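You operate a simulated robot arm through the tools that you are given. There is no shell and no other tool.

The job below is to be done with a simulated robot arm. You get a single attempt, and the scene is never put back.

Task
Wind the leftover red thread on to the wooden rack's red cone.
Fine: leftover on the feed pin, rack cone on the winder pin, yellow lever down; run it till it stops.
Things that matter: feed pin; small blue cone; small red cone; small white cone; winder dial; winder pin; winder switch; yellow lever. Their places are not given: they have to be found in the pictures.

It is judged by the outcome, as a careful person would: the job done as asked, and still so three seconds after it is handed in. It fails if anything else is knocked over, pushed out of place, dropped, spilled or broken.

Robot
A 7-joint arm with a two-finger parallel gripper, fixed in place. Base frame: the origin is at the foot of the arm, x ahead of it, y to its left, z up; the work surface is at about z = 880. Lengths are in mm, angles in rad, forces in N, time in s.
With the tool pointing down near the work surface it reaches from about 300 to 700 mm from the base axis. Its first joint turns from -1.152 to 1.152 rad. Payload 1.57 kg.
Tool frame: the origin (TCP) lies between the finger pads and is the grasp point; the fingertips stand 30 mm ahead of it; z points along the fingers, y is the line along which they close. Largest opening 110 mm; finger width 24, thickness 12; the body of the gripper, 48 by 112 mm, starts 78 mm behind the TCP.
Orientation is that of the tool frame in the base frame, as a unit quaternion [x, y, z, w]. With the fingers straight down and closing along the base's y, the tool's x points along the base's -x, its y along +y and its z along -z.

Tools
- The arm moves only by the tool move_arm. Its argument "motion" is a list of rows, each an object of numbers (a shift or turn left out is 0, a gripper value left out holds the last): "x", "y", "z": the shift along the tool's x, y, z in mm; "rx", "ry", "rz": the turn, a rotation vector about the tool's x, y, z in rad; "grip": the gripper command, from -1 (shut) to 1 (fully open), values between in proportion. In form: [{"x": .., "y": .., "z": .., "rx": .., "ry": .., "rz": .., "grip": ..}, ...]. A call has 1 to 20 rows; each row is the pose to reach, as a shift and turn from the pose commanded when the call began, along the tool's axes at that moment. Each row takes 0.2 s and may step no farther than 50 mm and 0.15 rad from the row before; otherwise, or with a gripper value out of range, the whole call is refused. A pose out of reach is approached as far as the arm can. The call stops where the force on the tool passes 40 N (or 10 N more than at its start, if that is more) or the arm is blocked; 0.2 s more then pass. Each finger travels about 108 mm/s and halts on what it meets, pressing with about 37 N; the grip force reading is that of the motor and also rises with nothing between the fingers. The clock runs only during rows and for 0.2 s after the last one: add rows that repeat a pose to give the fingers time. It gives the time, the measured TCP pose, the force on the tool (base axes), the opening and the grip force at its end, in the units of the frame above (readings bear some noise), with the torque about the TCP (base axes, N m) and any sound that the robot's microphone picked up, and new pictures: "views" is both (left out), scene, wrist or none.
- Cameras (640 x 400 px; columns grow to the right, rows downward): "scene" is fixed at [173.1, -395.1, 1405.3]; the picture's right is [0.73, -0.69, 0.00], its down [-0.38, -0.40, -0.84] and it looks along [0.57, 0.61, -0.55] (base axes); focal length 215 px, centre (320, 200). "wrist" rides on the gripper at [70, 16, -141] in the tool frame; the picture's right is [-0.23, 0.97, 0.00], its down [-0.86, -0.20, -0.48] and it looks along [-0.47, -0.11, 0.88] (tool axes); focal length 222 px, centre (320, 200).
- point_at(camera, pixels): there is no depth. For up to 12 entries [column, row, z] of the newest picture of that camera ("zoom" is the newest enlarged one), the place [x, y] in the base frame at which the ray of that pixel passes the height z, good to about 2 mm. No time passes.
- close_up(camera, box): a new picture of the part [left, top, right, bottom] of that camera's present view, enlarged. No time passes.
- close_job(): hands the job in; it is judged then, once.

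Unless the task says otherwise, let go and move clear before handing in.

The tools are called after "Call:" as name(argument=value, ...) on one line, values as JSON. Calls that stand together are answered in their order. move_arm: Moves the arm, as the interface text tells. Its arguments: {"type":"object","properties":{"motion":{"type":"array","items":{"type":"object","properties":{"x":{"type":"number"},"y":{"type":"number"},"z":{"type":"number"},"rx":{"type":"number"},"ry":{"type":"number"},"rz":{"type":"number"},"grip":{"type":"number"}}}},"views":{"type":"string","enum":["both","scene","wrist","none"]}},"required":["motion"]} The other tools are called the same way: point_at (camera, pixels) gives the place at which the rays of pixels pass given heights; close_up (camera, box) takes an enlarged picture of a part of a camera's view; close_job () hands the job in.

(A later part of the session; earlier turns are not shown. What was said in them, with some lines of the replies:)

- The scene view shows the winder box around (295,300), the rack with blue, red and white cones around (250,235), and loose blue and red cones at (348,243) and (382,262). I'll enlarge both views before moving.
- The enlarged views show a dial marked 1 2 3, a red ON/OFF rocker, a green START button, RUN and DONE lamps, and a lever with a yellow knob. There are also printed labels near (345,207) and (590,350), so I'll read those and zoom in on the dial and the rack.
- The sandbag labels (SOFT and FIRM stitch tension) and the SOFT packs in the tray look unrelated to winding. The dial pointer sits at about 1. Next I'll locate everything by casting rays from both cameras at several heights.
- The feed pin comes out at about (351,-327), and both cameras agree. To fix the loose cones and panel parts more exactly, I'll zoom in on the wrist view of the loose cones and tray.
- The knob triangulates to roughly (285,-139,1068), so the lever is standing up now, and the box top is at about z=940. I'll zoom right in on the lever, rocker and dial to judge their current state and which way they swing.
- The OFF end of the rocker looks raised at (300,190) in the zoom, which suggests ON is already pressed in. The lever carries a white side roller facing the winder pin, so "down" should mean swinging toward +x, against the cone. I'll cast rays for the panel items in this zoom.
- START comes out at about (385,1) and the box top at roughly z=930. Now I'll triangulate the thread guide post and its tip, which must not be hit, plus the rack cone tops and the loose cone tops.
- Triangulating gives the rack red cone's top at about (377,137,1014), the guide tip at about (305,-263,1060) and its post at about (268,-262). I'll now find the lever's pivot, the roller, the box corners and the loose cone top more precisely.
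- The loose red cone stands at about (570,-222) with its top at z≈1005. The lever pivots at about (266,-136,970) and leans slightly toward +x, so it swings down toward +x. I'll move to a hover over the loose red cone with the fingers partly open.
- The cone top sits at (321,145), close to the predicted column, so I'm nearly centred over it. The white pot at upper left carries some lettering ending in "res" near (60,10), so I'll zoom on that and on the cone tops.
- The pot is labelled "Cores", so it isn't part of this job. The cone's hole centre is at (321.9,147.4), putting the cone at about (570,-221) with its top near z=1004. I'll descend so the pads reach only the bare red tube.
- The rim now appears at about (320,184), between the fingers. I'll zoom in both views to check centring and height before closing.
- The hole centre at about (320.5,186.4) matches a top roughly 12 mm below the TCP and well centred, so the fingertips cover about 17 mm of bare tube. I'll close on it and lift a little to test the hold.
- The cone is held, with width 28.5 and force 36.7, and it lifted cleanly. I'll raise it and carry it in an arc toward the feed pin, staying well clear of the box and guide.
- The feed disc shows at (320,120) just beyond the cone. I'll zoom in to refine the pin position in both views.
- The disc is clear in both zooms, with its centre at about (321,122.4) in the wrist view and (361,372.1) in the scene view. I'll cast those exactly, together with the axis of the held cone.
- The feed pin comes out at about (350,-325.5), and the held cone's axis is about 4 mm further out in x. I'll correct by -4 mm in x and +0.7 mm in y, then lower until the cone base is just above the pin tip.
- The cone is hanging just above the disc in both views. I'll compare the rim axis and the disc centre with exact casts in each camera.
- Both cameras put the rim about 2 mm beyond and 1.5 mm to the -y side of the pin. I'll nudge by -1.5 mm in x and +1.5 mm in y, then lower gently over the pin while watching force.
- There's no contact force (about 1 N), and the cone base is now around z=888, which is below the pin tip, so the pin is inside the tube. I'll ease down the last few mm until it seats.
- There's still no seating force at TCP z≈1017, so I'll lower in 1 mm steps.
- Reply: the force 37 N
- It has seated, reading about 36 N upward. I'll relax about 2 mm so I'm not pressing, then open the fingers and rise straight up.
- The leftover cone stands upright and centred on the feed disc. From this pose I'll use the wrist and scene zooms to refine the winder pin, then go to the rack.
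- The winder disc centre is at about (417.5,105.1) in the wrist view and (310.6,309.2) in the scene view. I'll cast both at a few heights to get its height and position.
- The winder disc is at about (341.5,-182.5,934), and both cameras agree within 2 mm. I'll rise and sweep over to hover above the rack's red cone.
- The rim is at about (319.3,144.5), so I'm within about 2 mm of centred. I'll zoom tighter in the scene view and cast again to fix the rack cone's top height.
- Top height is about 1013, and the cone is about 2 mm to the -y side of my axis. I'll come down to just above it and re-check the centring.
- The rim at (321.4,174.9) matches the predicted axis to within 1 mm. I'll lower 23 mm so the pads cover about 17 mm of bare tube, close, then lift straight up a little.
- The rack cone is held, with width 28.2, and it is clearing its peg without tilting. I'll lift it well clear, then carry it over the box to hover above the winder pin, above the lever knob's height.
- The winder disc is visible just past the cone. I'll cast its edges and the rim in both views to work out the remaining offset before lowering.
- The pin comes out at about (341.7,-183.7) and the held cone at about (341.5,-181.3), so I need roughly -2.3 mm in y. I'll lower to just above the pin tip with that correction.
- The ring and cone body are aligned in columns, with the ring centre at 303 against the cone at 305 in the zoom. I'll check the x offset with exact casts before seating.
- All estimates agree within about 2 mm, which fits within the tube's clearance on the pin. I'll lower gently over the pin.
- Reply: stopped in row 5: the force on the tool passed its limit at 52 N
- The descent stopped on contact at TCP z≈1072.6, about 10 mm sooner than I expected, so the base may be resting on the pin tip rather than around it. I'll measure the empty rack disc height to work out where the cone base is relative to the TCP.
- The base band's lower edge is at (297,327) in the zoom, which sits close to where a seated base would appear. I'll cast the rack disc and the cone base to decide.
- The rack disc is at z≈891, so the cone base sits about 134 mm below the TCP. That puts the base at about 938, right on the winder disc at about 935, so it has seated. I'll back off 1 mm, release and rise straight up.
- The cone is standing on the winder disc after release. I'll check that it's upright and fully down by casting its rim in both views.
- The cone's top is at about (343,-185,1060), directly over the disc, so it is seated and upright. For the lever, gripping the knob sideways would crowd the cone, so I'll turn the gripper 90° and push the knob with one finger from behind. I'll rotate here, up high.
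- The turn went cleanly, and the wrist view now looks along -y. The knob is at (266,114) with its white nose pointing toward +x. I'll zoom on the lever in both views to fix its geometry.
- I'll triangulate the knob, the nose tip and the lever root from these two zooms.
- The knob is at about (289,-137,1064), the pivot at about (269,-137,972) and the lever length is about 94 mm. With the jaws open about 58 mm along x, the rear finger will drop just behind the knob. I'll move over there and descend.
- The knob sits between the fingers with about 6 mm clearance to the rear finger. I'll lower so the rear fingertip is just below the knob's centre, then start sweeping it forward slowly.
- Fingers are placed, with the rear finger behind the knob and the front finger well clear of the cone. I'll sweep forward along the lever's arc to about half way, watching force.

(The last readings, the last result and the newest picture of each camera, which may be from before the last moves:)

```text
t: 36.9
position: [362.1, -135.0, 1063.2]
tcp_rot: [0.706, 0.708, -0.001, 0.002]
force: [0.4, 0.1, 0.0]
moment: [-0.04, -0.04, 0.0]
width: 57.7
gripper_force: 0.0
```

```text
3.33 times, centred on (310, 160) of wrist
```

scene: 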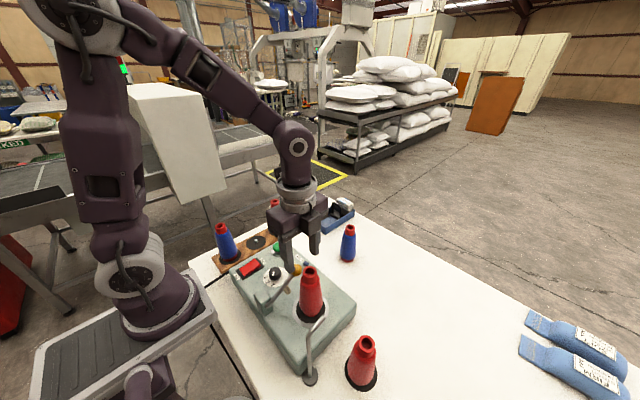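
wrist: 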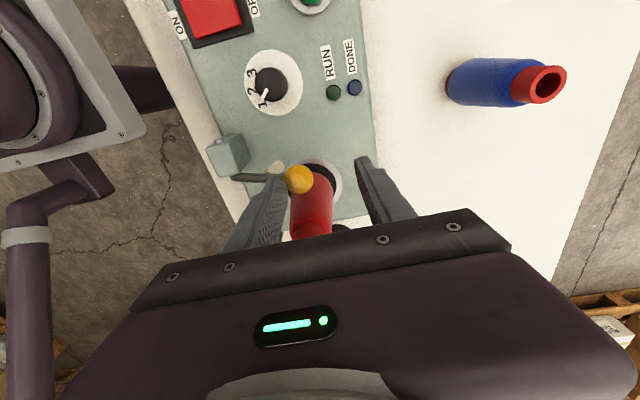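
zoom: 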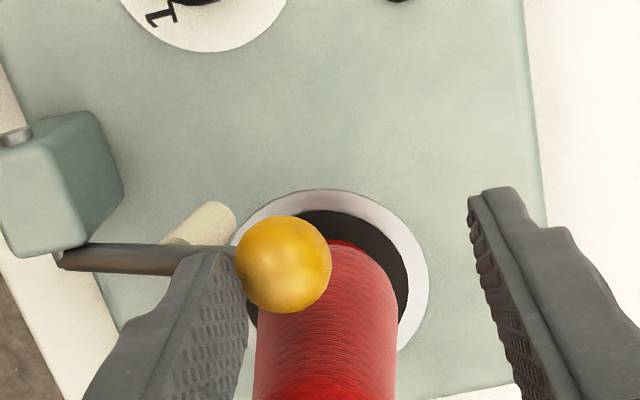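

The lever is following at about 55° with no resistance, and the cone is untouched. With the knob out of the way, the dial pointer clearly reads 1. I'll carry on along the arc toward horizontal.

Call:
move_arm(motion=[{"y": 5, "z": 5}, {"y": 10.7, "z": 11.7}, {"y": 14.5, "z": 18.5}, {"y": 18, "z": 25.6}, {"y": 20.5, "z": 33}, {"y": 22.5, "z": 38}, {"y": 22.5, "z": 38}], views="both")

Call:
close_up(camera="scene", box=[230, 230, 350, 330])

Call:
close_up(camera="wrist", box=[180, 100, 360, 220])

```text
t: 37.9
position: [381.3, -134.2, 1043.6]
tcp_rot: [0.706, 0.709, 0.001, 0.005]
force: [-6.4, 4.6, 33.8]
moment: [0.11, 1.17, -0.24]
width: 62.5
gripper_force: 2.7
stopped in row 5: the force on the tool passed its limit at 55 N (the readings are from after the stop); the commanded pose is now the measured one
```

scene: 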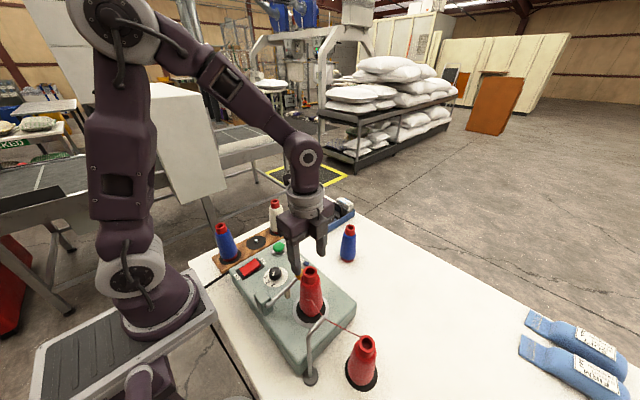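
wrist: 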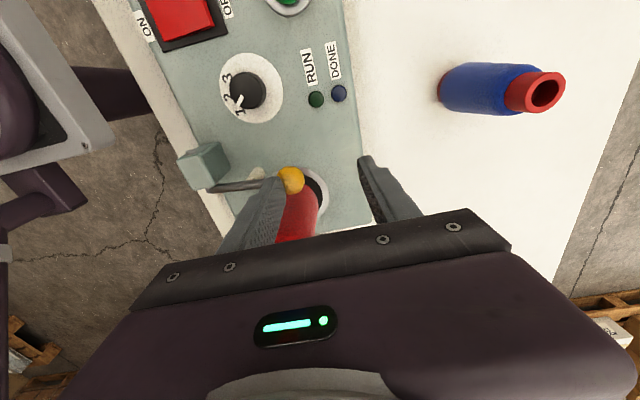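

```text
4.00 times, centred on (290, 280) of scene
```

zoom: 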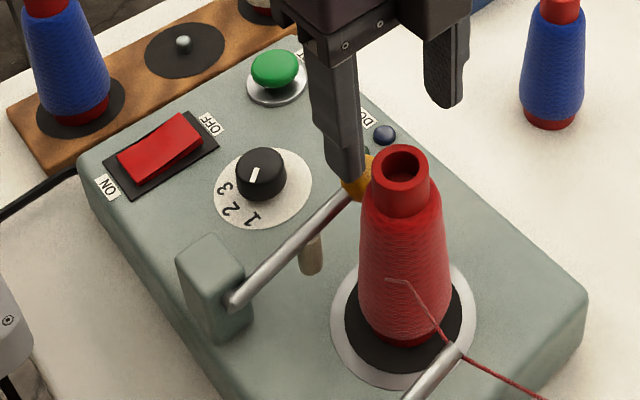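

```text
3.33 times, centred on (270, 160) of wrist
```

zoom: 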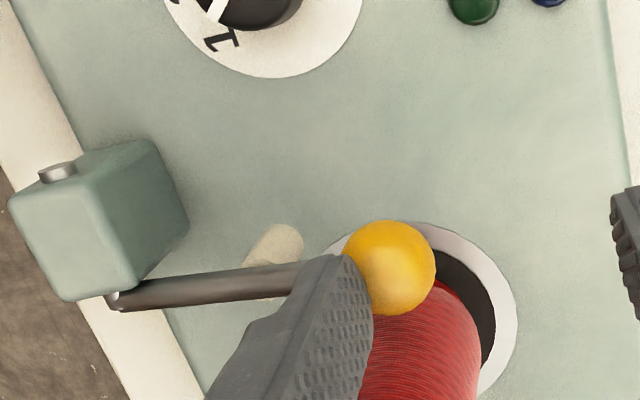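

Contact with 34 N at the end: the lever has hit its lower stop, and a red thread now runs from the feed cone through the guide to the winder cone. I'll back the finger off up and away from the lever and check it stays down.

Call:
move_arm(motion=[{"y": -1.5, "z": -4}, {"y": -4, "z": -10}, {"y": -8, "z": -22}, {"y": -8, "z": -50}, {"y": -8, "z": -90}, {"y": -8, "z": -120}, {"y": -8, "z": -120}], views="both")

Call:
close_up(camera="scene", box=[230, 230, 390, 390])

Call:
close_up(camera="wrist", box=[180, 20, 380, 220])

```text
t: 39.5
position: [371.5, -135.0, 1163.5]
tcp_rot: [0.706, 0.708, 0.0, 0.003]
force: [0.3, 0.1, 0.3]
moment: [0.02, 0.0, -0.01]
width: 58.1
gripper_force: 0.0
```

scene: 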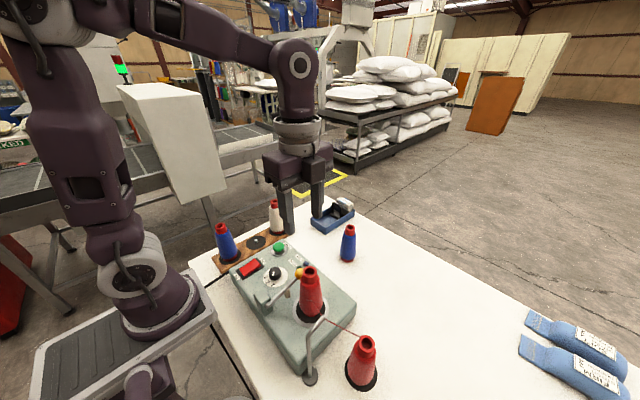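
wrist: 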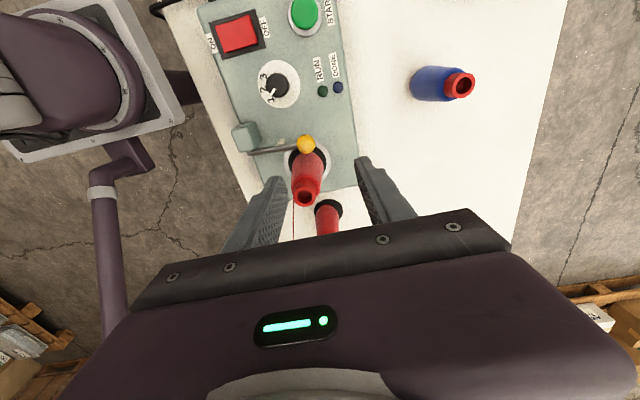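

```text
2.50 times, centred on (310, 310) of scene
```

zoom: 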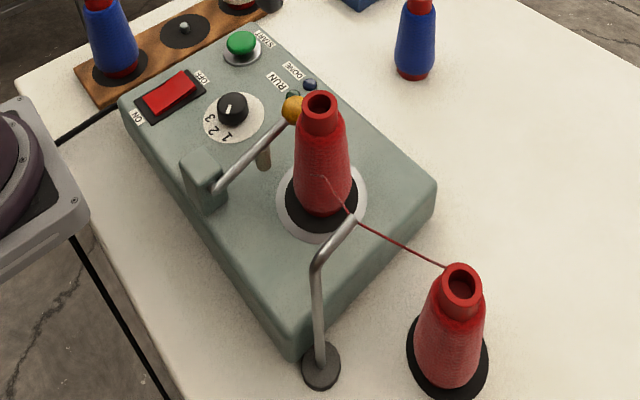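

```text
2.00 times, centred on (280, 120) of wrist
```

zoom: 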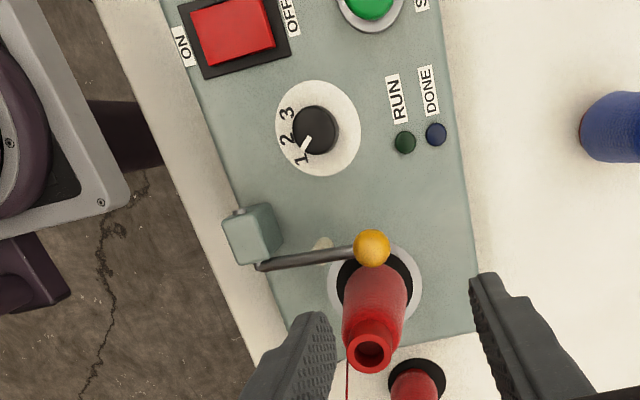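

The lever stays down and the thread path is complete, with both cones still upright. Next is the control panel: I'll close the fingers and hover above it, between the rocker and START, to inspect both closely.

Call:
move_arm(motion=[{"x": 30, "y": 0, "z": 0, "grip": -1}, {"x": 65, "y": 2, "z": 0}, {"x": 100, "y": 4, "z": 0}, {"x": 136, "y": 6, "z": 10}, {"x": 136, "y": 10, "z": 30}, {"x": 136, "y": 12, "z": 50}, {"x": 136, "y": 12, "z": 50}], views="both")

Call:
close_up(camera="wrist", box=[160, 60, 360, 200])

Call:
close_up(camera="scene", box=[225, 225, 305, 290])

```text
t: 41.1
position: [383.8, 1.6, 1111.6]
tcp_rot: [0.706, 0.708, 0.0, 0.003]
force: [-0.2, 0.1, -0.5]
moment: [-0.03, 0.01, -0.01]
width: 0.0
gripper_force: 21.4
```

scene: 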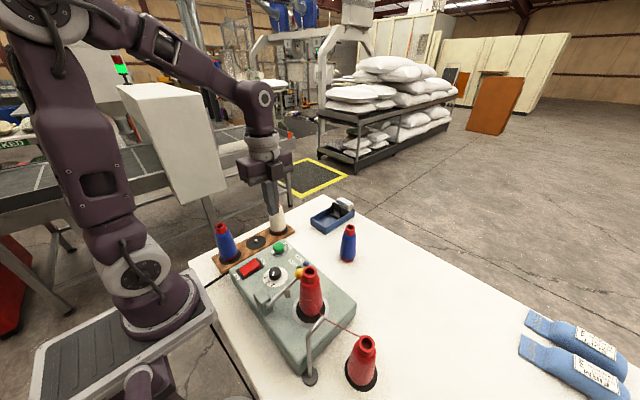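
wrist: 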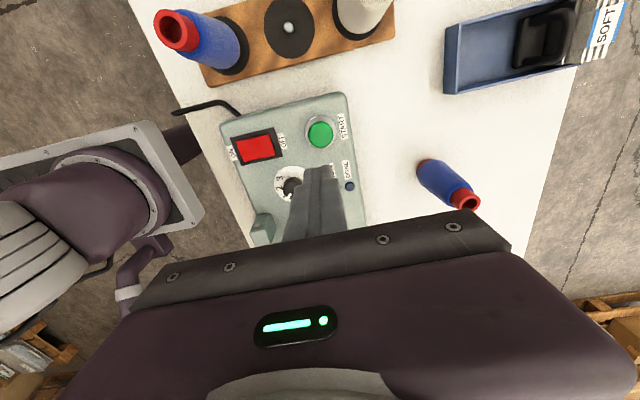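

```text
2.86 times, centred on (260, 130) of wrist
```

zoom: 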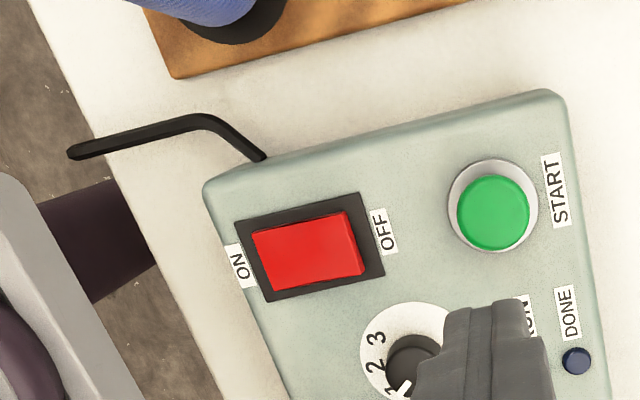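

```text
6.15 times, centred on (265, 258) of scene
```

zoom: 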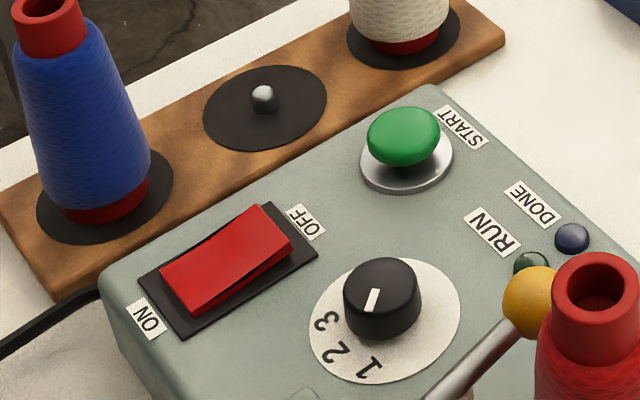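

The rocker's OFF end sits proud and its ON end is pressed in, so power appears to be on, and the dial reads 1. Before starting an irreversible run, I want to see the one box face I haven't seen (+x) in case a setting guide is printed there, so I'll move out for a look.

Call:
move_arm(motion=[{"z": -25}, {"z": -50}, {"x": -10, "y": 40, "z": -50}, {"x": -25, "y": 85, "z": -50}, {"x": -40, "y": 130, "z": -50}, {"x": -50, "y": 175, "z": -50}, {"x": -60, "y": 215, "z": -50}, {"x": -60, "y": 215, "z": -50}], views="both")

Call:
close_up(camera="wrist", box=[0, 0, 320, 200])

```text
t: 42.9
position: [599.3, -61.4, 1163.4]
tcp_rot: [0.706, 0.708, 0.0, 0.002]
force: [0.1, 0.0, -0.5]
moment: [-0.01, 0.03, 0.01]
width: 0.2
gripper_force: 21.2
```

scene: 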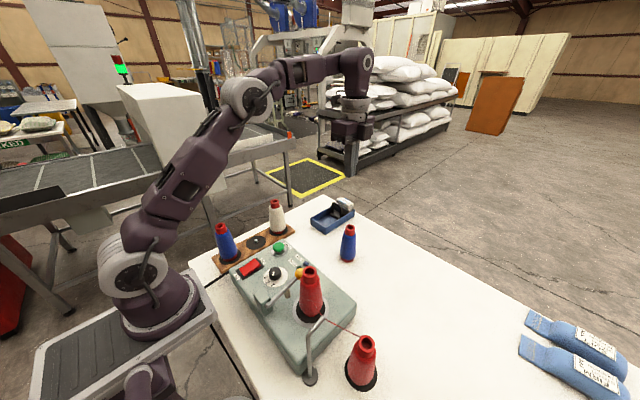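
wrist: 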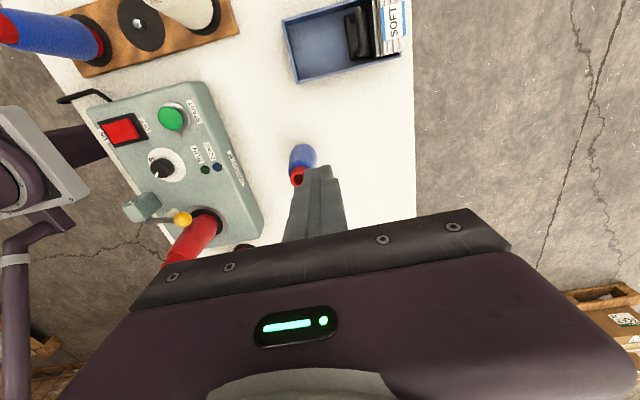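

```text
2.00 times, centred on (160, 100) of wrist
```

zoom: 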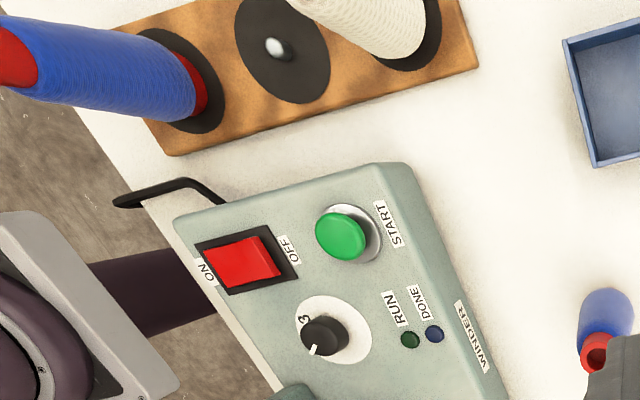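

The hidden face carries a label reading "WINDER" near (232,170). I'll zoom in on that face to see whether anything else is printed there.

Call:
close_up(camera="wrist", box=[190, 120, 290, 250])

Call:
close_up(camera="wrist", box=[90, 90, 190, 200])

```text
3.08 times, centred on (240, 185) of wrist
```

zoom: 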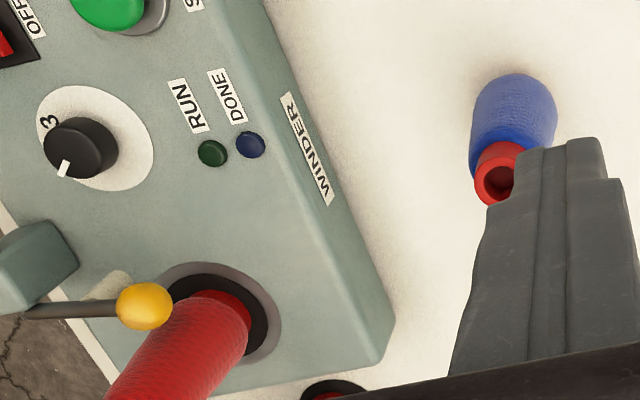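

```text
3.64 times, centred on (140, 145) of wrist
```

zoom: 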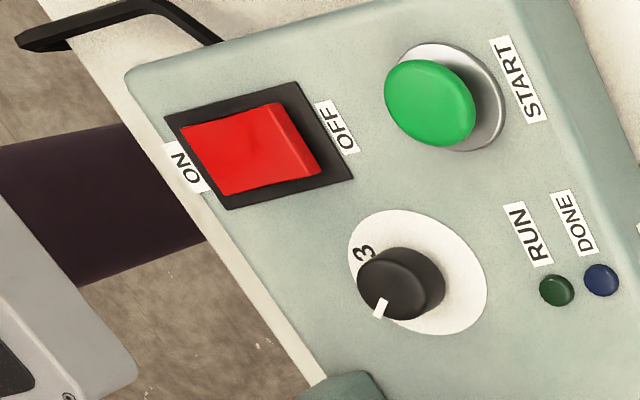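

Only "WINDER" is printed there, so nothing calls for changing the dial and I'll leave it at 1. I'll triangulate the START button from this view and the scene view.

Call:
point_at(camera="wrist", pixels=[[170.2, 118.1, 945], [170.2, 118.1, 955], [170.2, 118.1, 965], [120, 130, 940], [120, 130, 950]])

Call:
point_at(camera="scene", pixels=[[278.5, 247.4, 945], [278.5, 247.4, 955], [278.5, 247.4, 965], [280, 250, 934]])

```text
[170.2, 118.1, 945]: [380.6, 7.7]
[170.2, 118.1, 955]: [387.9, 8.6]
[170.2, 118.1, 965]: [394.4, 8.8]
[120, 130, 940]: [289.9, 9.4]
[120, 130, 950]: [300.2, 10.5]
```

```text
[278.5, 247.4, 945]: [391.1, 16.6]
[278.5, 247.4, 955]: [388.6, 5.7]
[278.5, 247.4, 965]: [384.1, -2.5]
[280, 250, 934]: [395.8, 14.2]
```

START is at about (388,8) with its top near z≈958. I'll go back over it with closed fingers and stop a little above.

Call:
move_arm(motion=[{"x": 14, "y": -42}, {"x": 28, "y": -84}, {"x": 42, "y": -127}, {"x": 56, "y": -169}, {"x": 69, "y": -211}, {"x": 69, "y": -211, "z": 40}, {"x": 69, "y": -211, "z": 80}, {"x": 69, "y": -211, "z": 120}, {"x": 69, "y": -211, "z": 140}, {"x": 69, "y": -211, "z": 140}], views="both")

Call:
close_up(camera="wrist", box=[230, 90, 410, 220])

Call:
close_up(camera="scene", box=[240, 200, 320, 280])

```text
t: 45.1
position: [388.1, 11.1, 1020.9]
tcp_rot: [0.706, 0.708, 0.001, 0.003]
force: [-0.6, -0.9, -0.3]
moment: [0.01, -0.05, 0.03]
width: 0.0
gripper_force: 21.6
```

scene: 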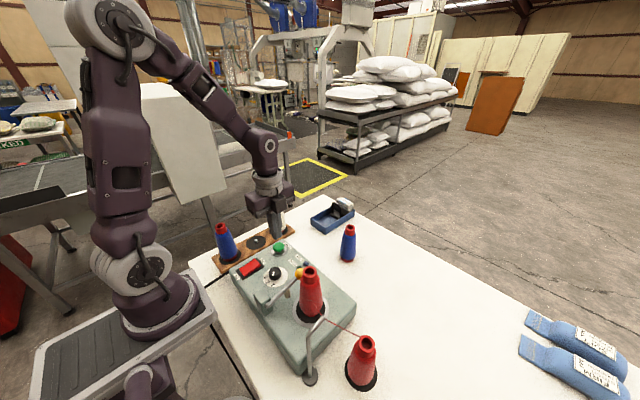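
wrist: 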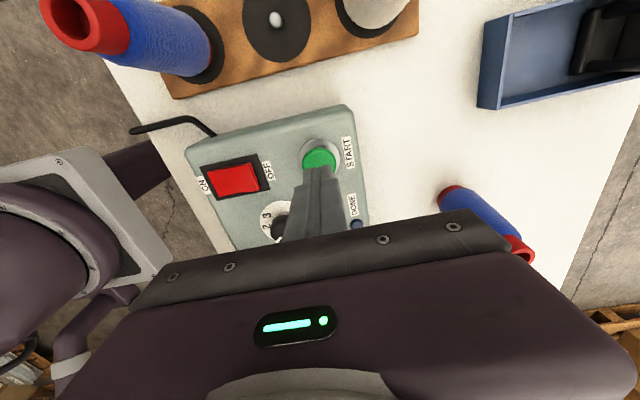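

```text
3.08 times, centred on (320, 155) of wrist
```

zoom: 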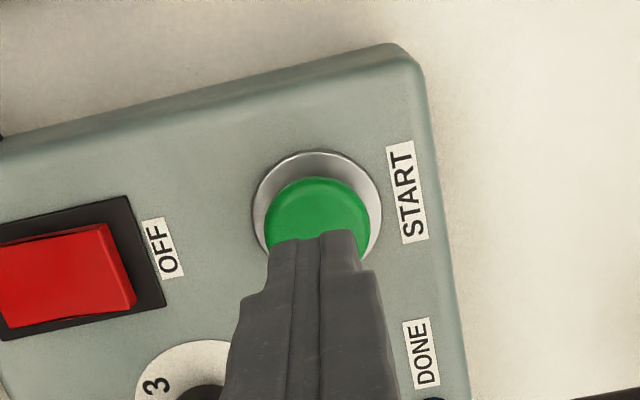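

```text
5.00 times, centred on (280, 240) of scene
```

zoom: 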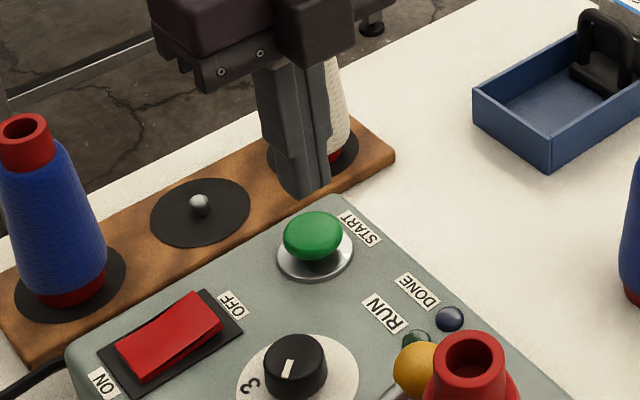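

The closed fingertips are centred over the green button, which is at about (319,164) in the wrist view. I'll lower onto it and press gently in small steps.

Call:
move_arm(motion=[{"z": 15}, {"z": 28}, {"z": 31}, {"z": 33}, {"z": 35}, {"z": 36.5}, {"z": 38}], views="both")

```text
t: 46.7
position: [389.9, 9.1, 983.3]
tcp_rot: [0.706, 0.709, 0.001, 0.003]
force: [1.4, 0.2, 9.5]
moment: [0.04, -0.03, -0.08]
width: 0.0
gripper_force: 21.5
heard: click
```

scene: 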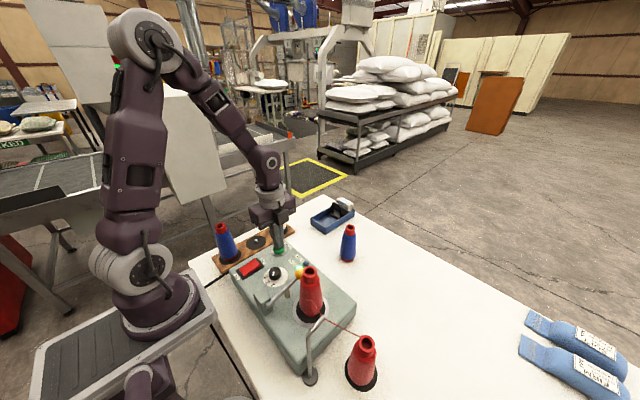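
wrist: 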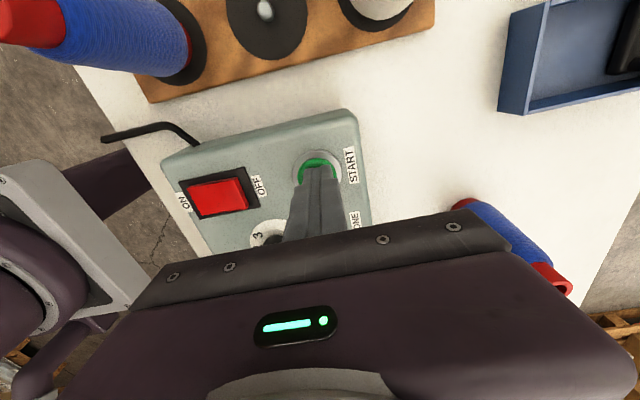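

The microphone heard a click, with 9.5 N at the button. I'll release and rise, then check the RUN and DONE lamps and whether the cones are turning.

Call:
move_arm(motion=[{"z": -10}, {"z": -40}, {"z": -80}, {"z": -120}, {"z": -120}], views="both")

Call:
close_up(camera="scene", box=[230, 230, 390, 390])

Call:
close_up(camera="scene", box=[260, 240, 330, 290])

```text
t: 47.9
position: [387.0, 11.7, 1101.1]
tcp_rot: [0.706, 0.708, 0.0, 0.003]
force: [0.1, 0.5, -0.6]
moment: [-0.01, 0.05, 0.02]
width: 0.0
gripper_force: 21.5
```

scene: 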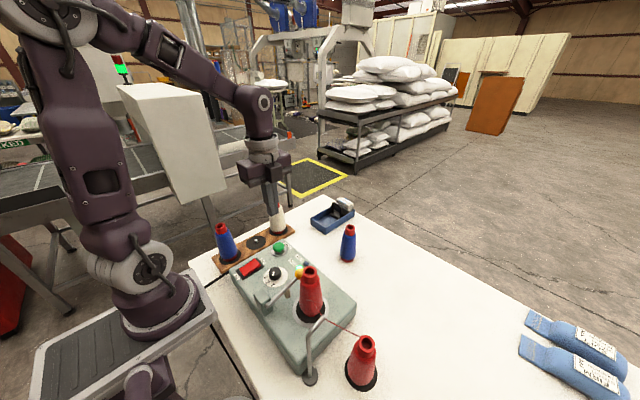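
wrist: 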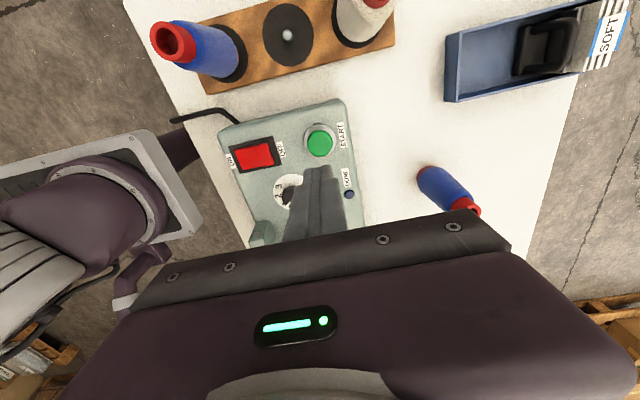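

```text
2.50 times, centred on (310, 310) of scene
```

zoom: 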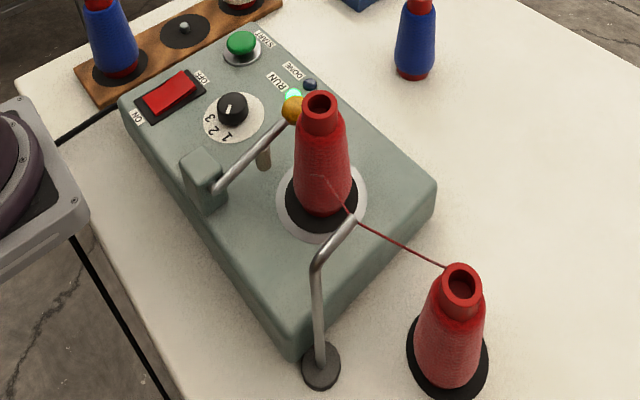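

```text
8.00 times, centred on (295, 265) of scene
```

zoom: 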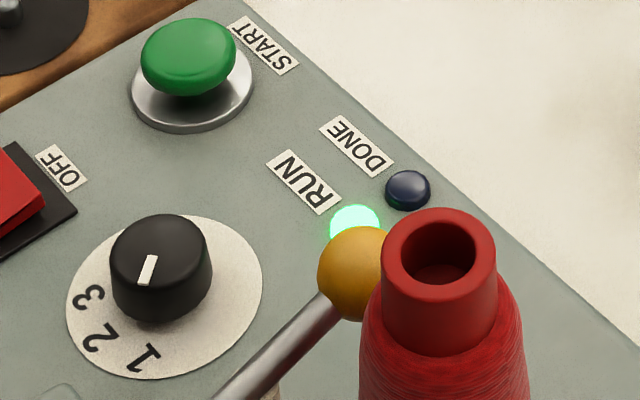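

The RUN lamp is lit green, so the winder is running. I'll hold still up here and let time pass.

Call:
move_arm(motion=[{"z": -10}, {"z": -20}, {"z": -20}, {"z": -20}, {"z": -20}, {"z": -20}, {"z": -20}, {"z": -20}, {"z": -20}, {"z": -20}, {"z": -20}, {"z": -20}, {"z": -20}, {"z": -20}, {"z": -20}, {"z": -20}, {"z": -20}, {"z": -20}, {"z": -20}, {"z": -20}], views="scene")

Call:
close_up(camera="scene", box=[230, 230, 390, 390])

```text
t: 52.1
position: [387.4, 11.0, 1121.9]
tcp_rot: [0.706, 0.708, 0.001, 0.003]
force: [0.0, -0.5, -0.3]
moment: [0.0, -0.01, 0.02]
width: 0.2
gripper_force: 21.5
```

scene: 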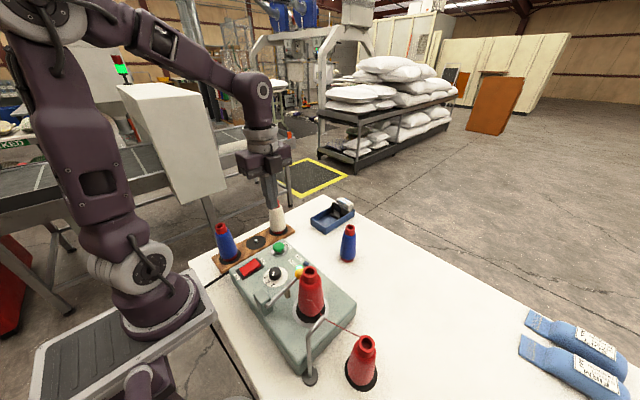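

```text
2.50 times, centred on (310, 310) of scene
```

zoom: 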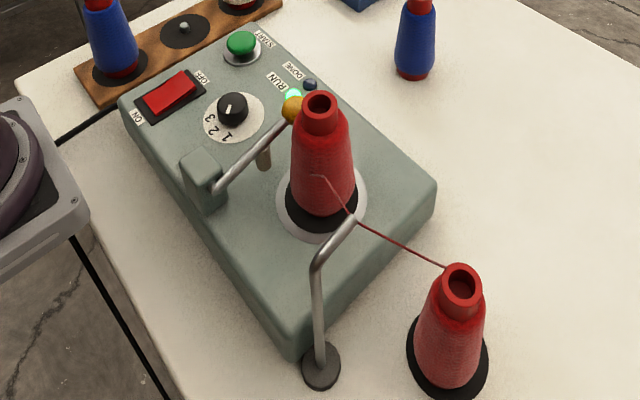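

RUN is still lit, and the winder cone's body is visibly fatter than before. I'll keep waiting.

Call:
move_arm(motion=[{"z": 0}, {"z": 0}, {"z": 0}, {"z": 0}, {"z": 0}, {"z": 0}, {"z": 0}, {"z": 0}, {"z": 0}, {"z": 0}, {"z": 0}, {"z": 0}, {"z": 0}, {"z": 0}, {"z": 0}, {"z": 0}, {"z": 0}, {"z": 0}, {"z": 0}, {"z": 0}], views="scene")

Call:
close_up(camera="scene", box=[230, 230, 390, 390])

```text
t: 56.3
position: [388.4, 10.0, 1122.1]
tcp_rot: [0.706, 0.708, 0.001, 0.003]
force: [-0.1, 0.0, -0.3]
moment: [-0.02, 0.05, 0.01]
width: 0.0
gripper_force: 21.5
```

scene: 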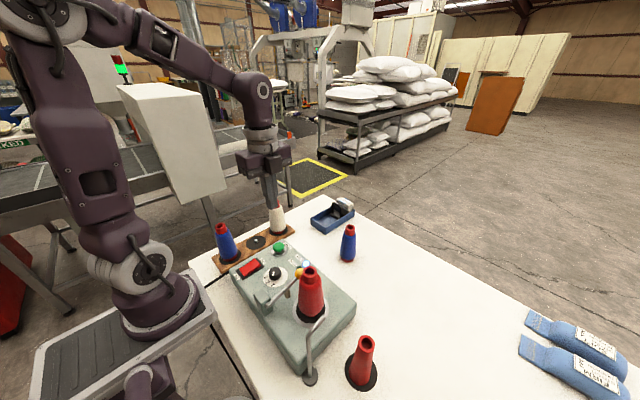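

```text
2.50 times, centred on (310, 310) of scene
```

zoom: 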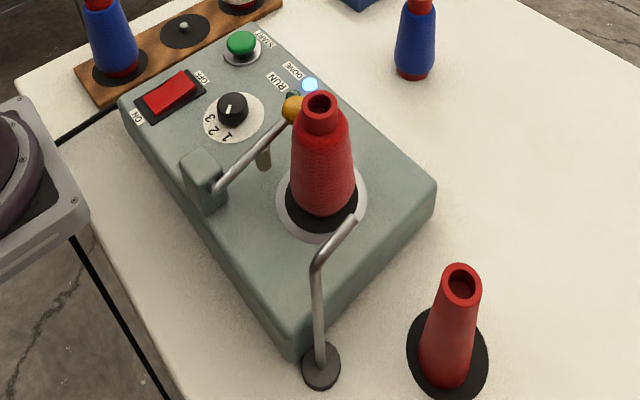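

The DONE lamp is lit blue, RUN is off, the feed cone is down to a bare core and the rack's red cone is full. I'll raise the arm well clear and take a last look at everything.

Call:
move_arm(motion=[{"z": -40}, {"z": -80}, {"z": -120}, {"z": -120}, {"z": -120}], views="both")

Call:
close_up(camera="scene", box=[200, 190, 400, 400])

Call:
close_up(camera="scene", box=[260, 240, 330, 320])

```text
t: 57.5
position: [387.7, 10.5, 1242.7]
tcp_rot: [0.706, 0.708, 0.001, 0.003]
force: [0.7, 0.1, 0.6]
moment: [0.0, -0.02, 0.01]
width: 0.0
gripper_force: 21.0
```

scene: 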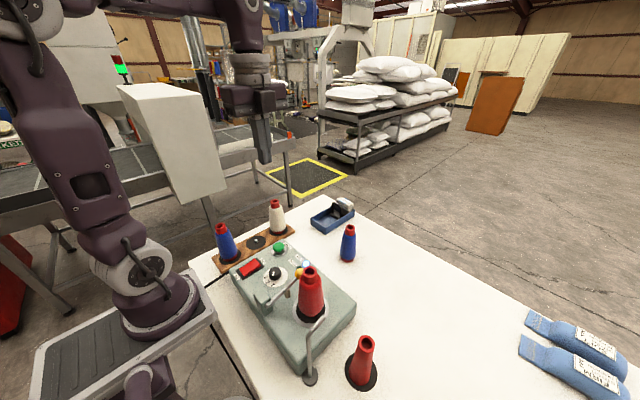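
wrist: 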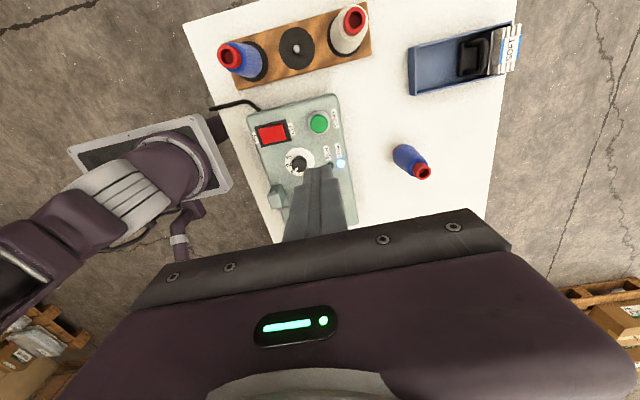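

```text
1.90 times, centred on (300, 295) of scene
```

zoom: 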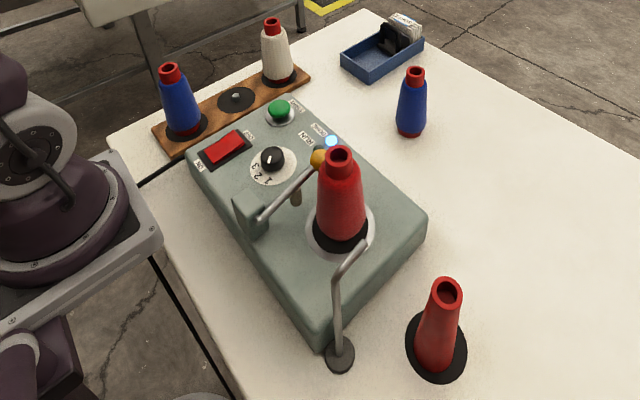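

```text
5.00 times, centred on (295, 280) of scene
```

zoom: 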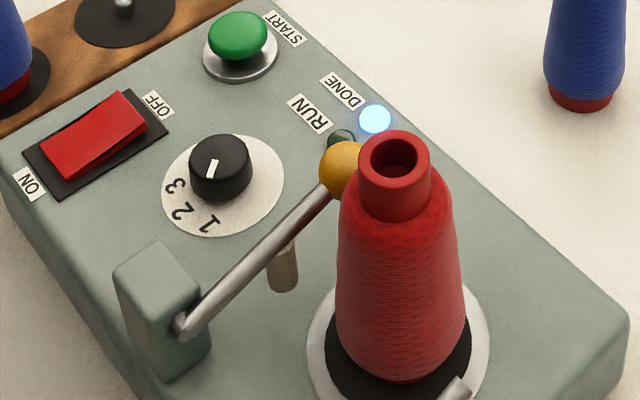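

The winder has stopped with DONE lit, and the rack's red cone is full and upright on the winder pin. The bare core is on the feed pin, the lever is down, and the blue cones, white cone and tray are where they were. The gripper is empty and clear, so I'm handing in.

Call:
close_job()

```text
The job is handed in.
```

The leftover red thread is now wound onto the rack's red cone, and the job is handed in. The winder ran until it stopped by itself, with the blue DONE lamp lit and RUN off.

- **Cones:** the rack's red cone is full and upright on the winder pin. The leftover is down to a bare core on the feed pin.
- **Winder settings:** the yellow lever is down. The power switch already looked to be on and the dial was at 1, and I left both as they were. You gave no dial number and I found no label for one, so I took 1 as right.
- **Everything else:** in the last pictures the blue cones, the white cone and the tray were where they started. The gripper is empty and clear of the table.

I left the full cone and the empty core on their pins, since you didn't ask for them to be put away.
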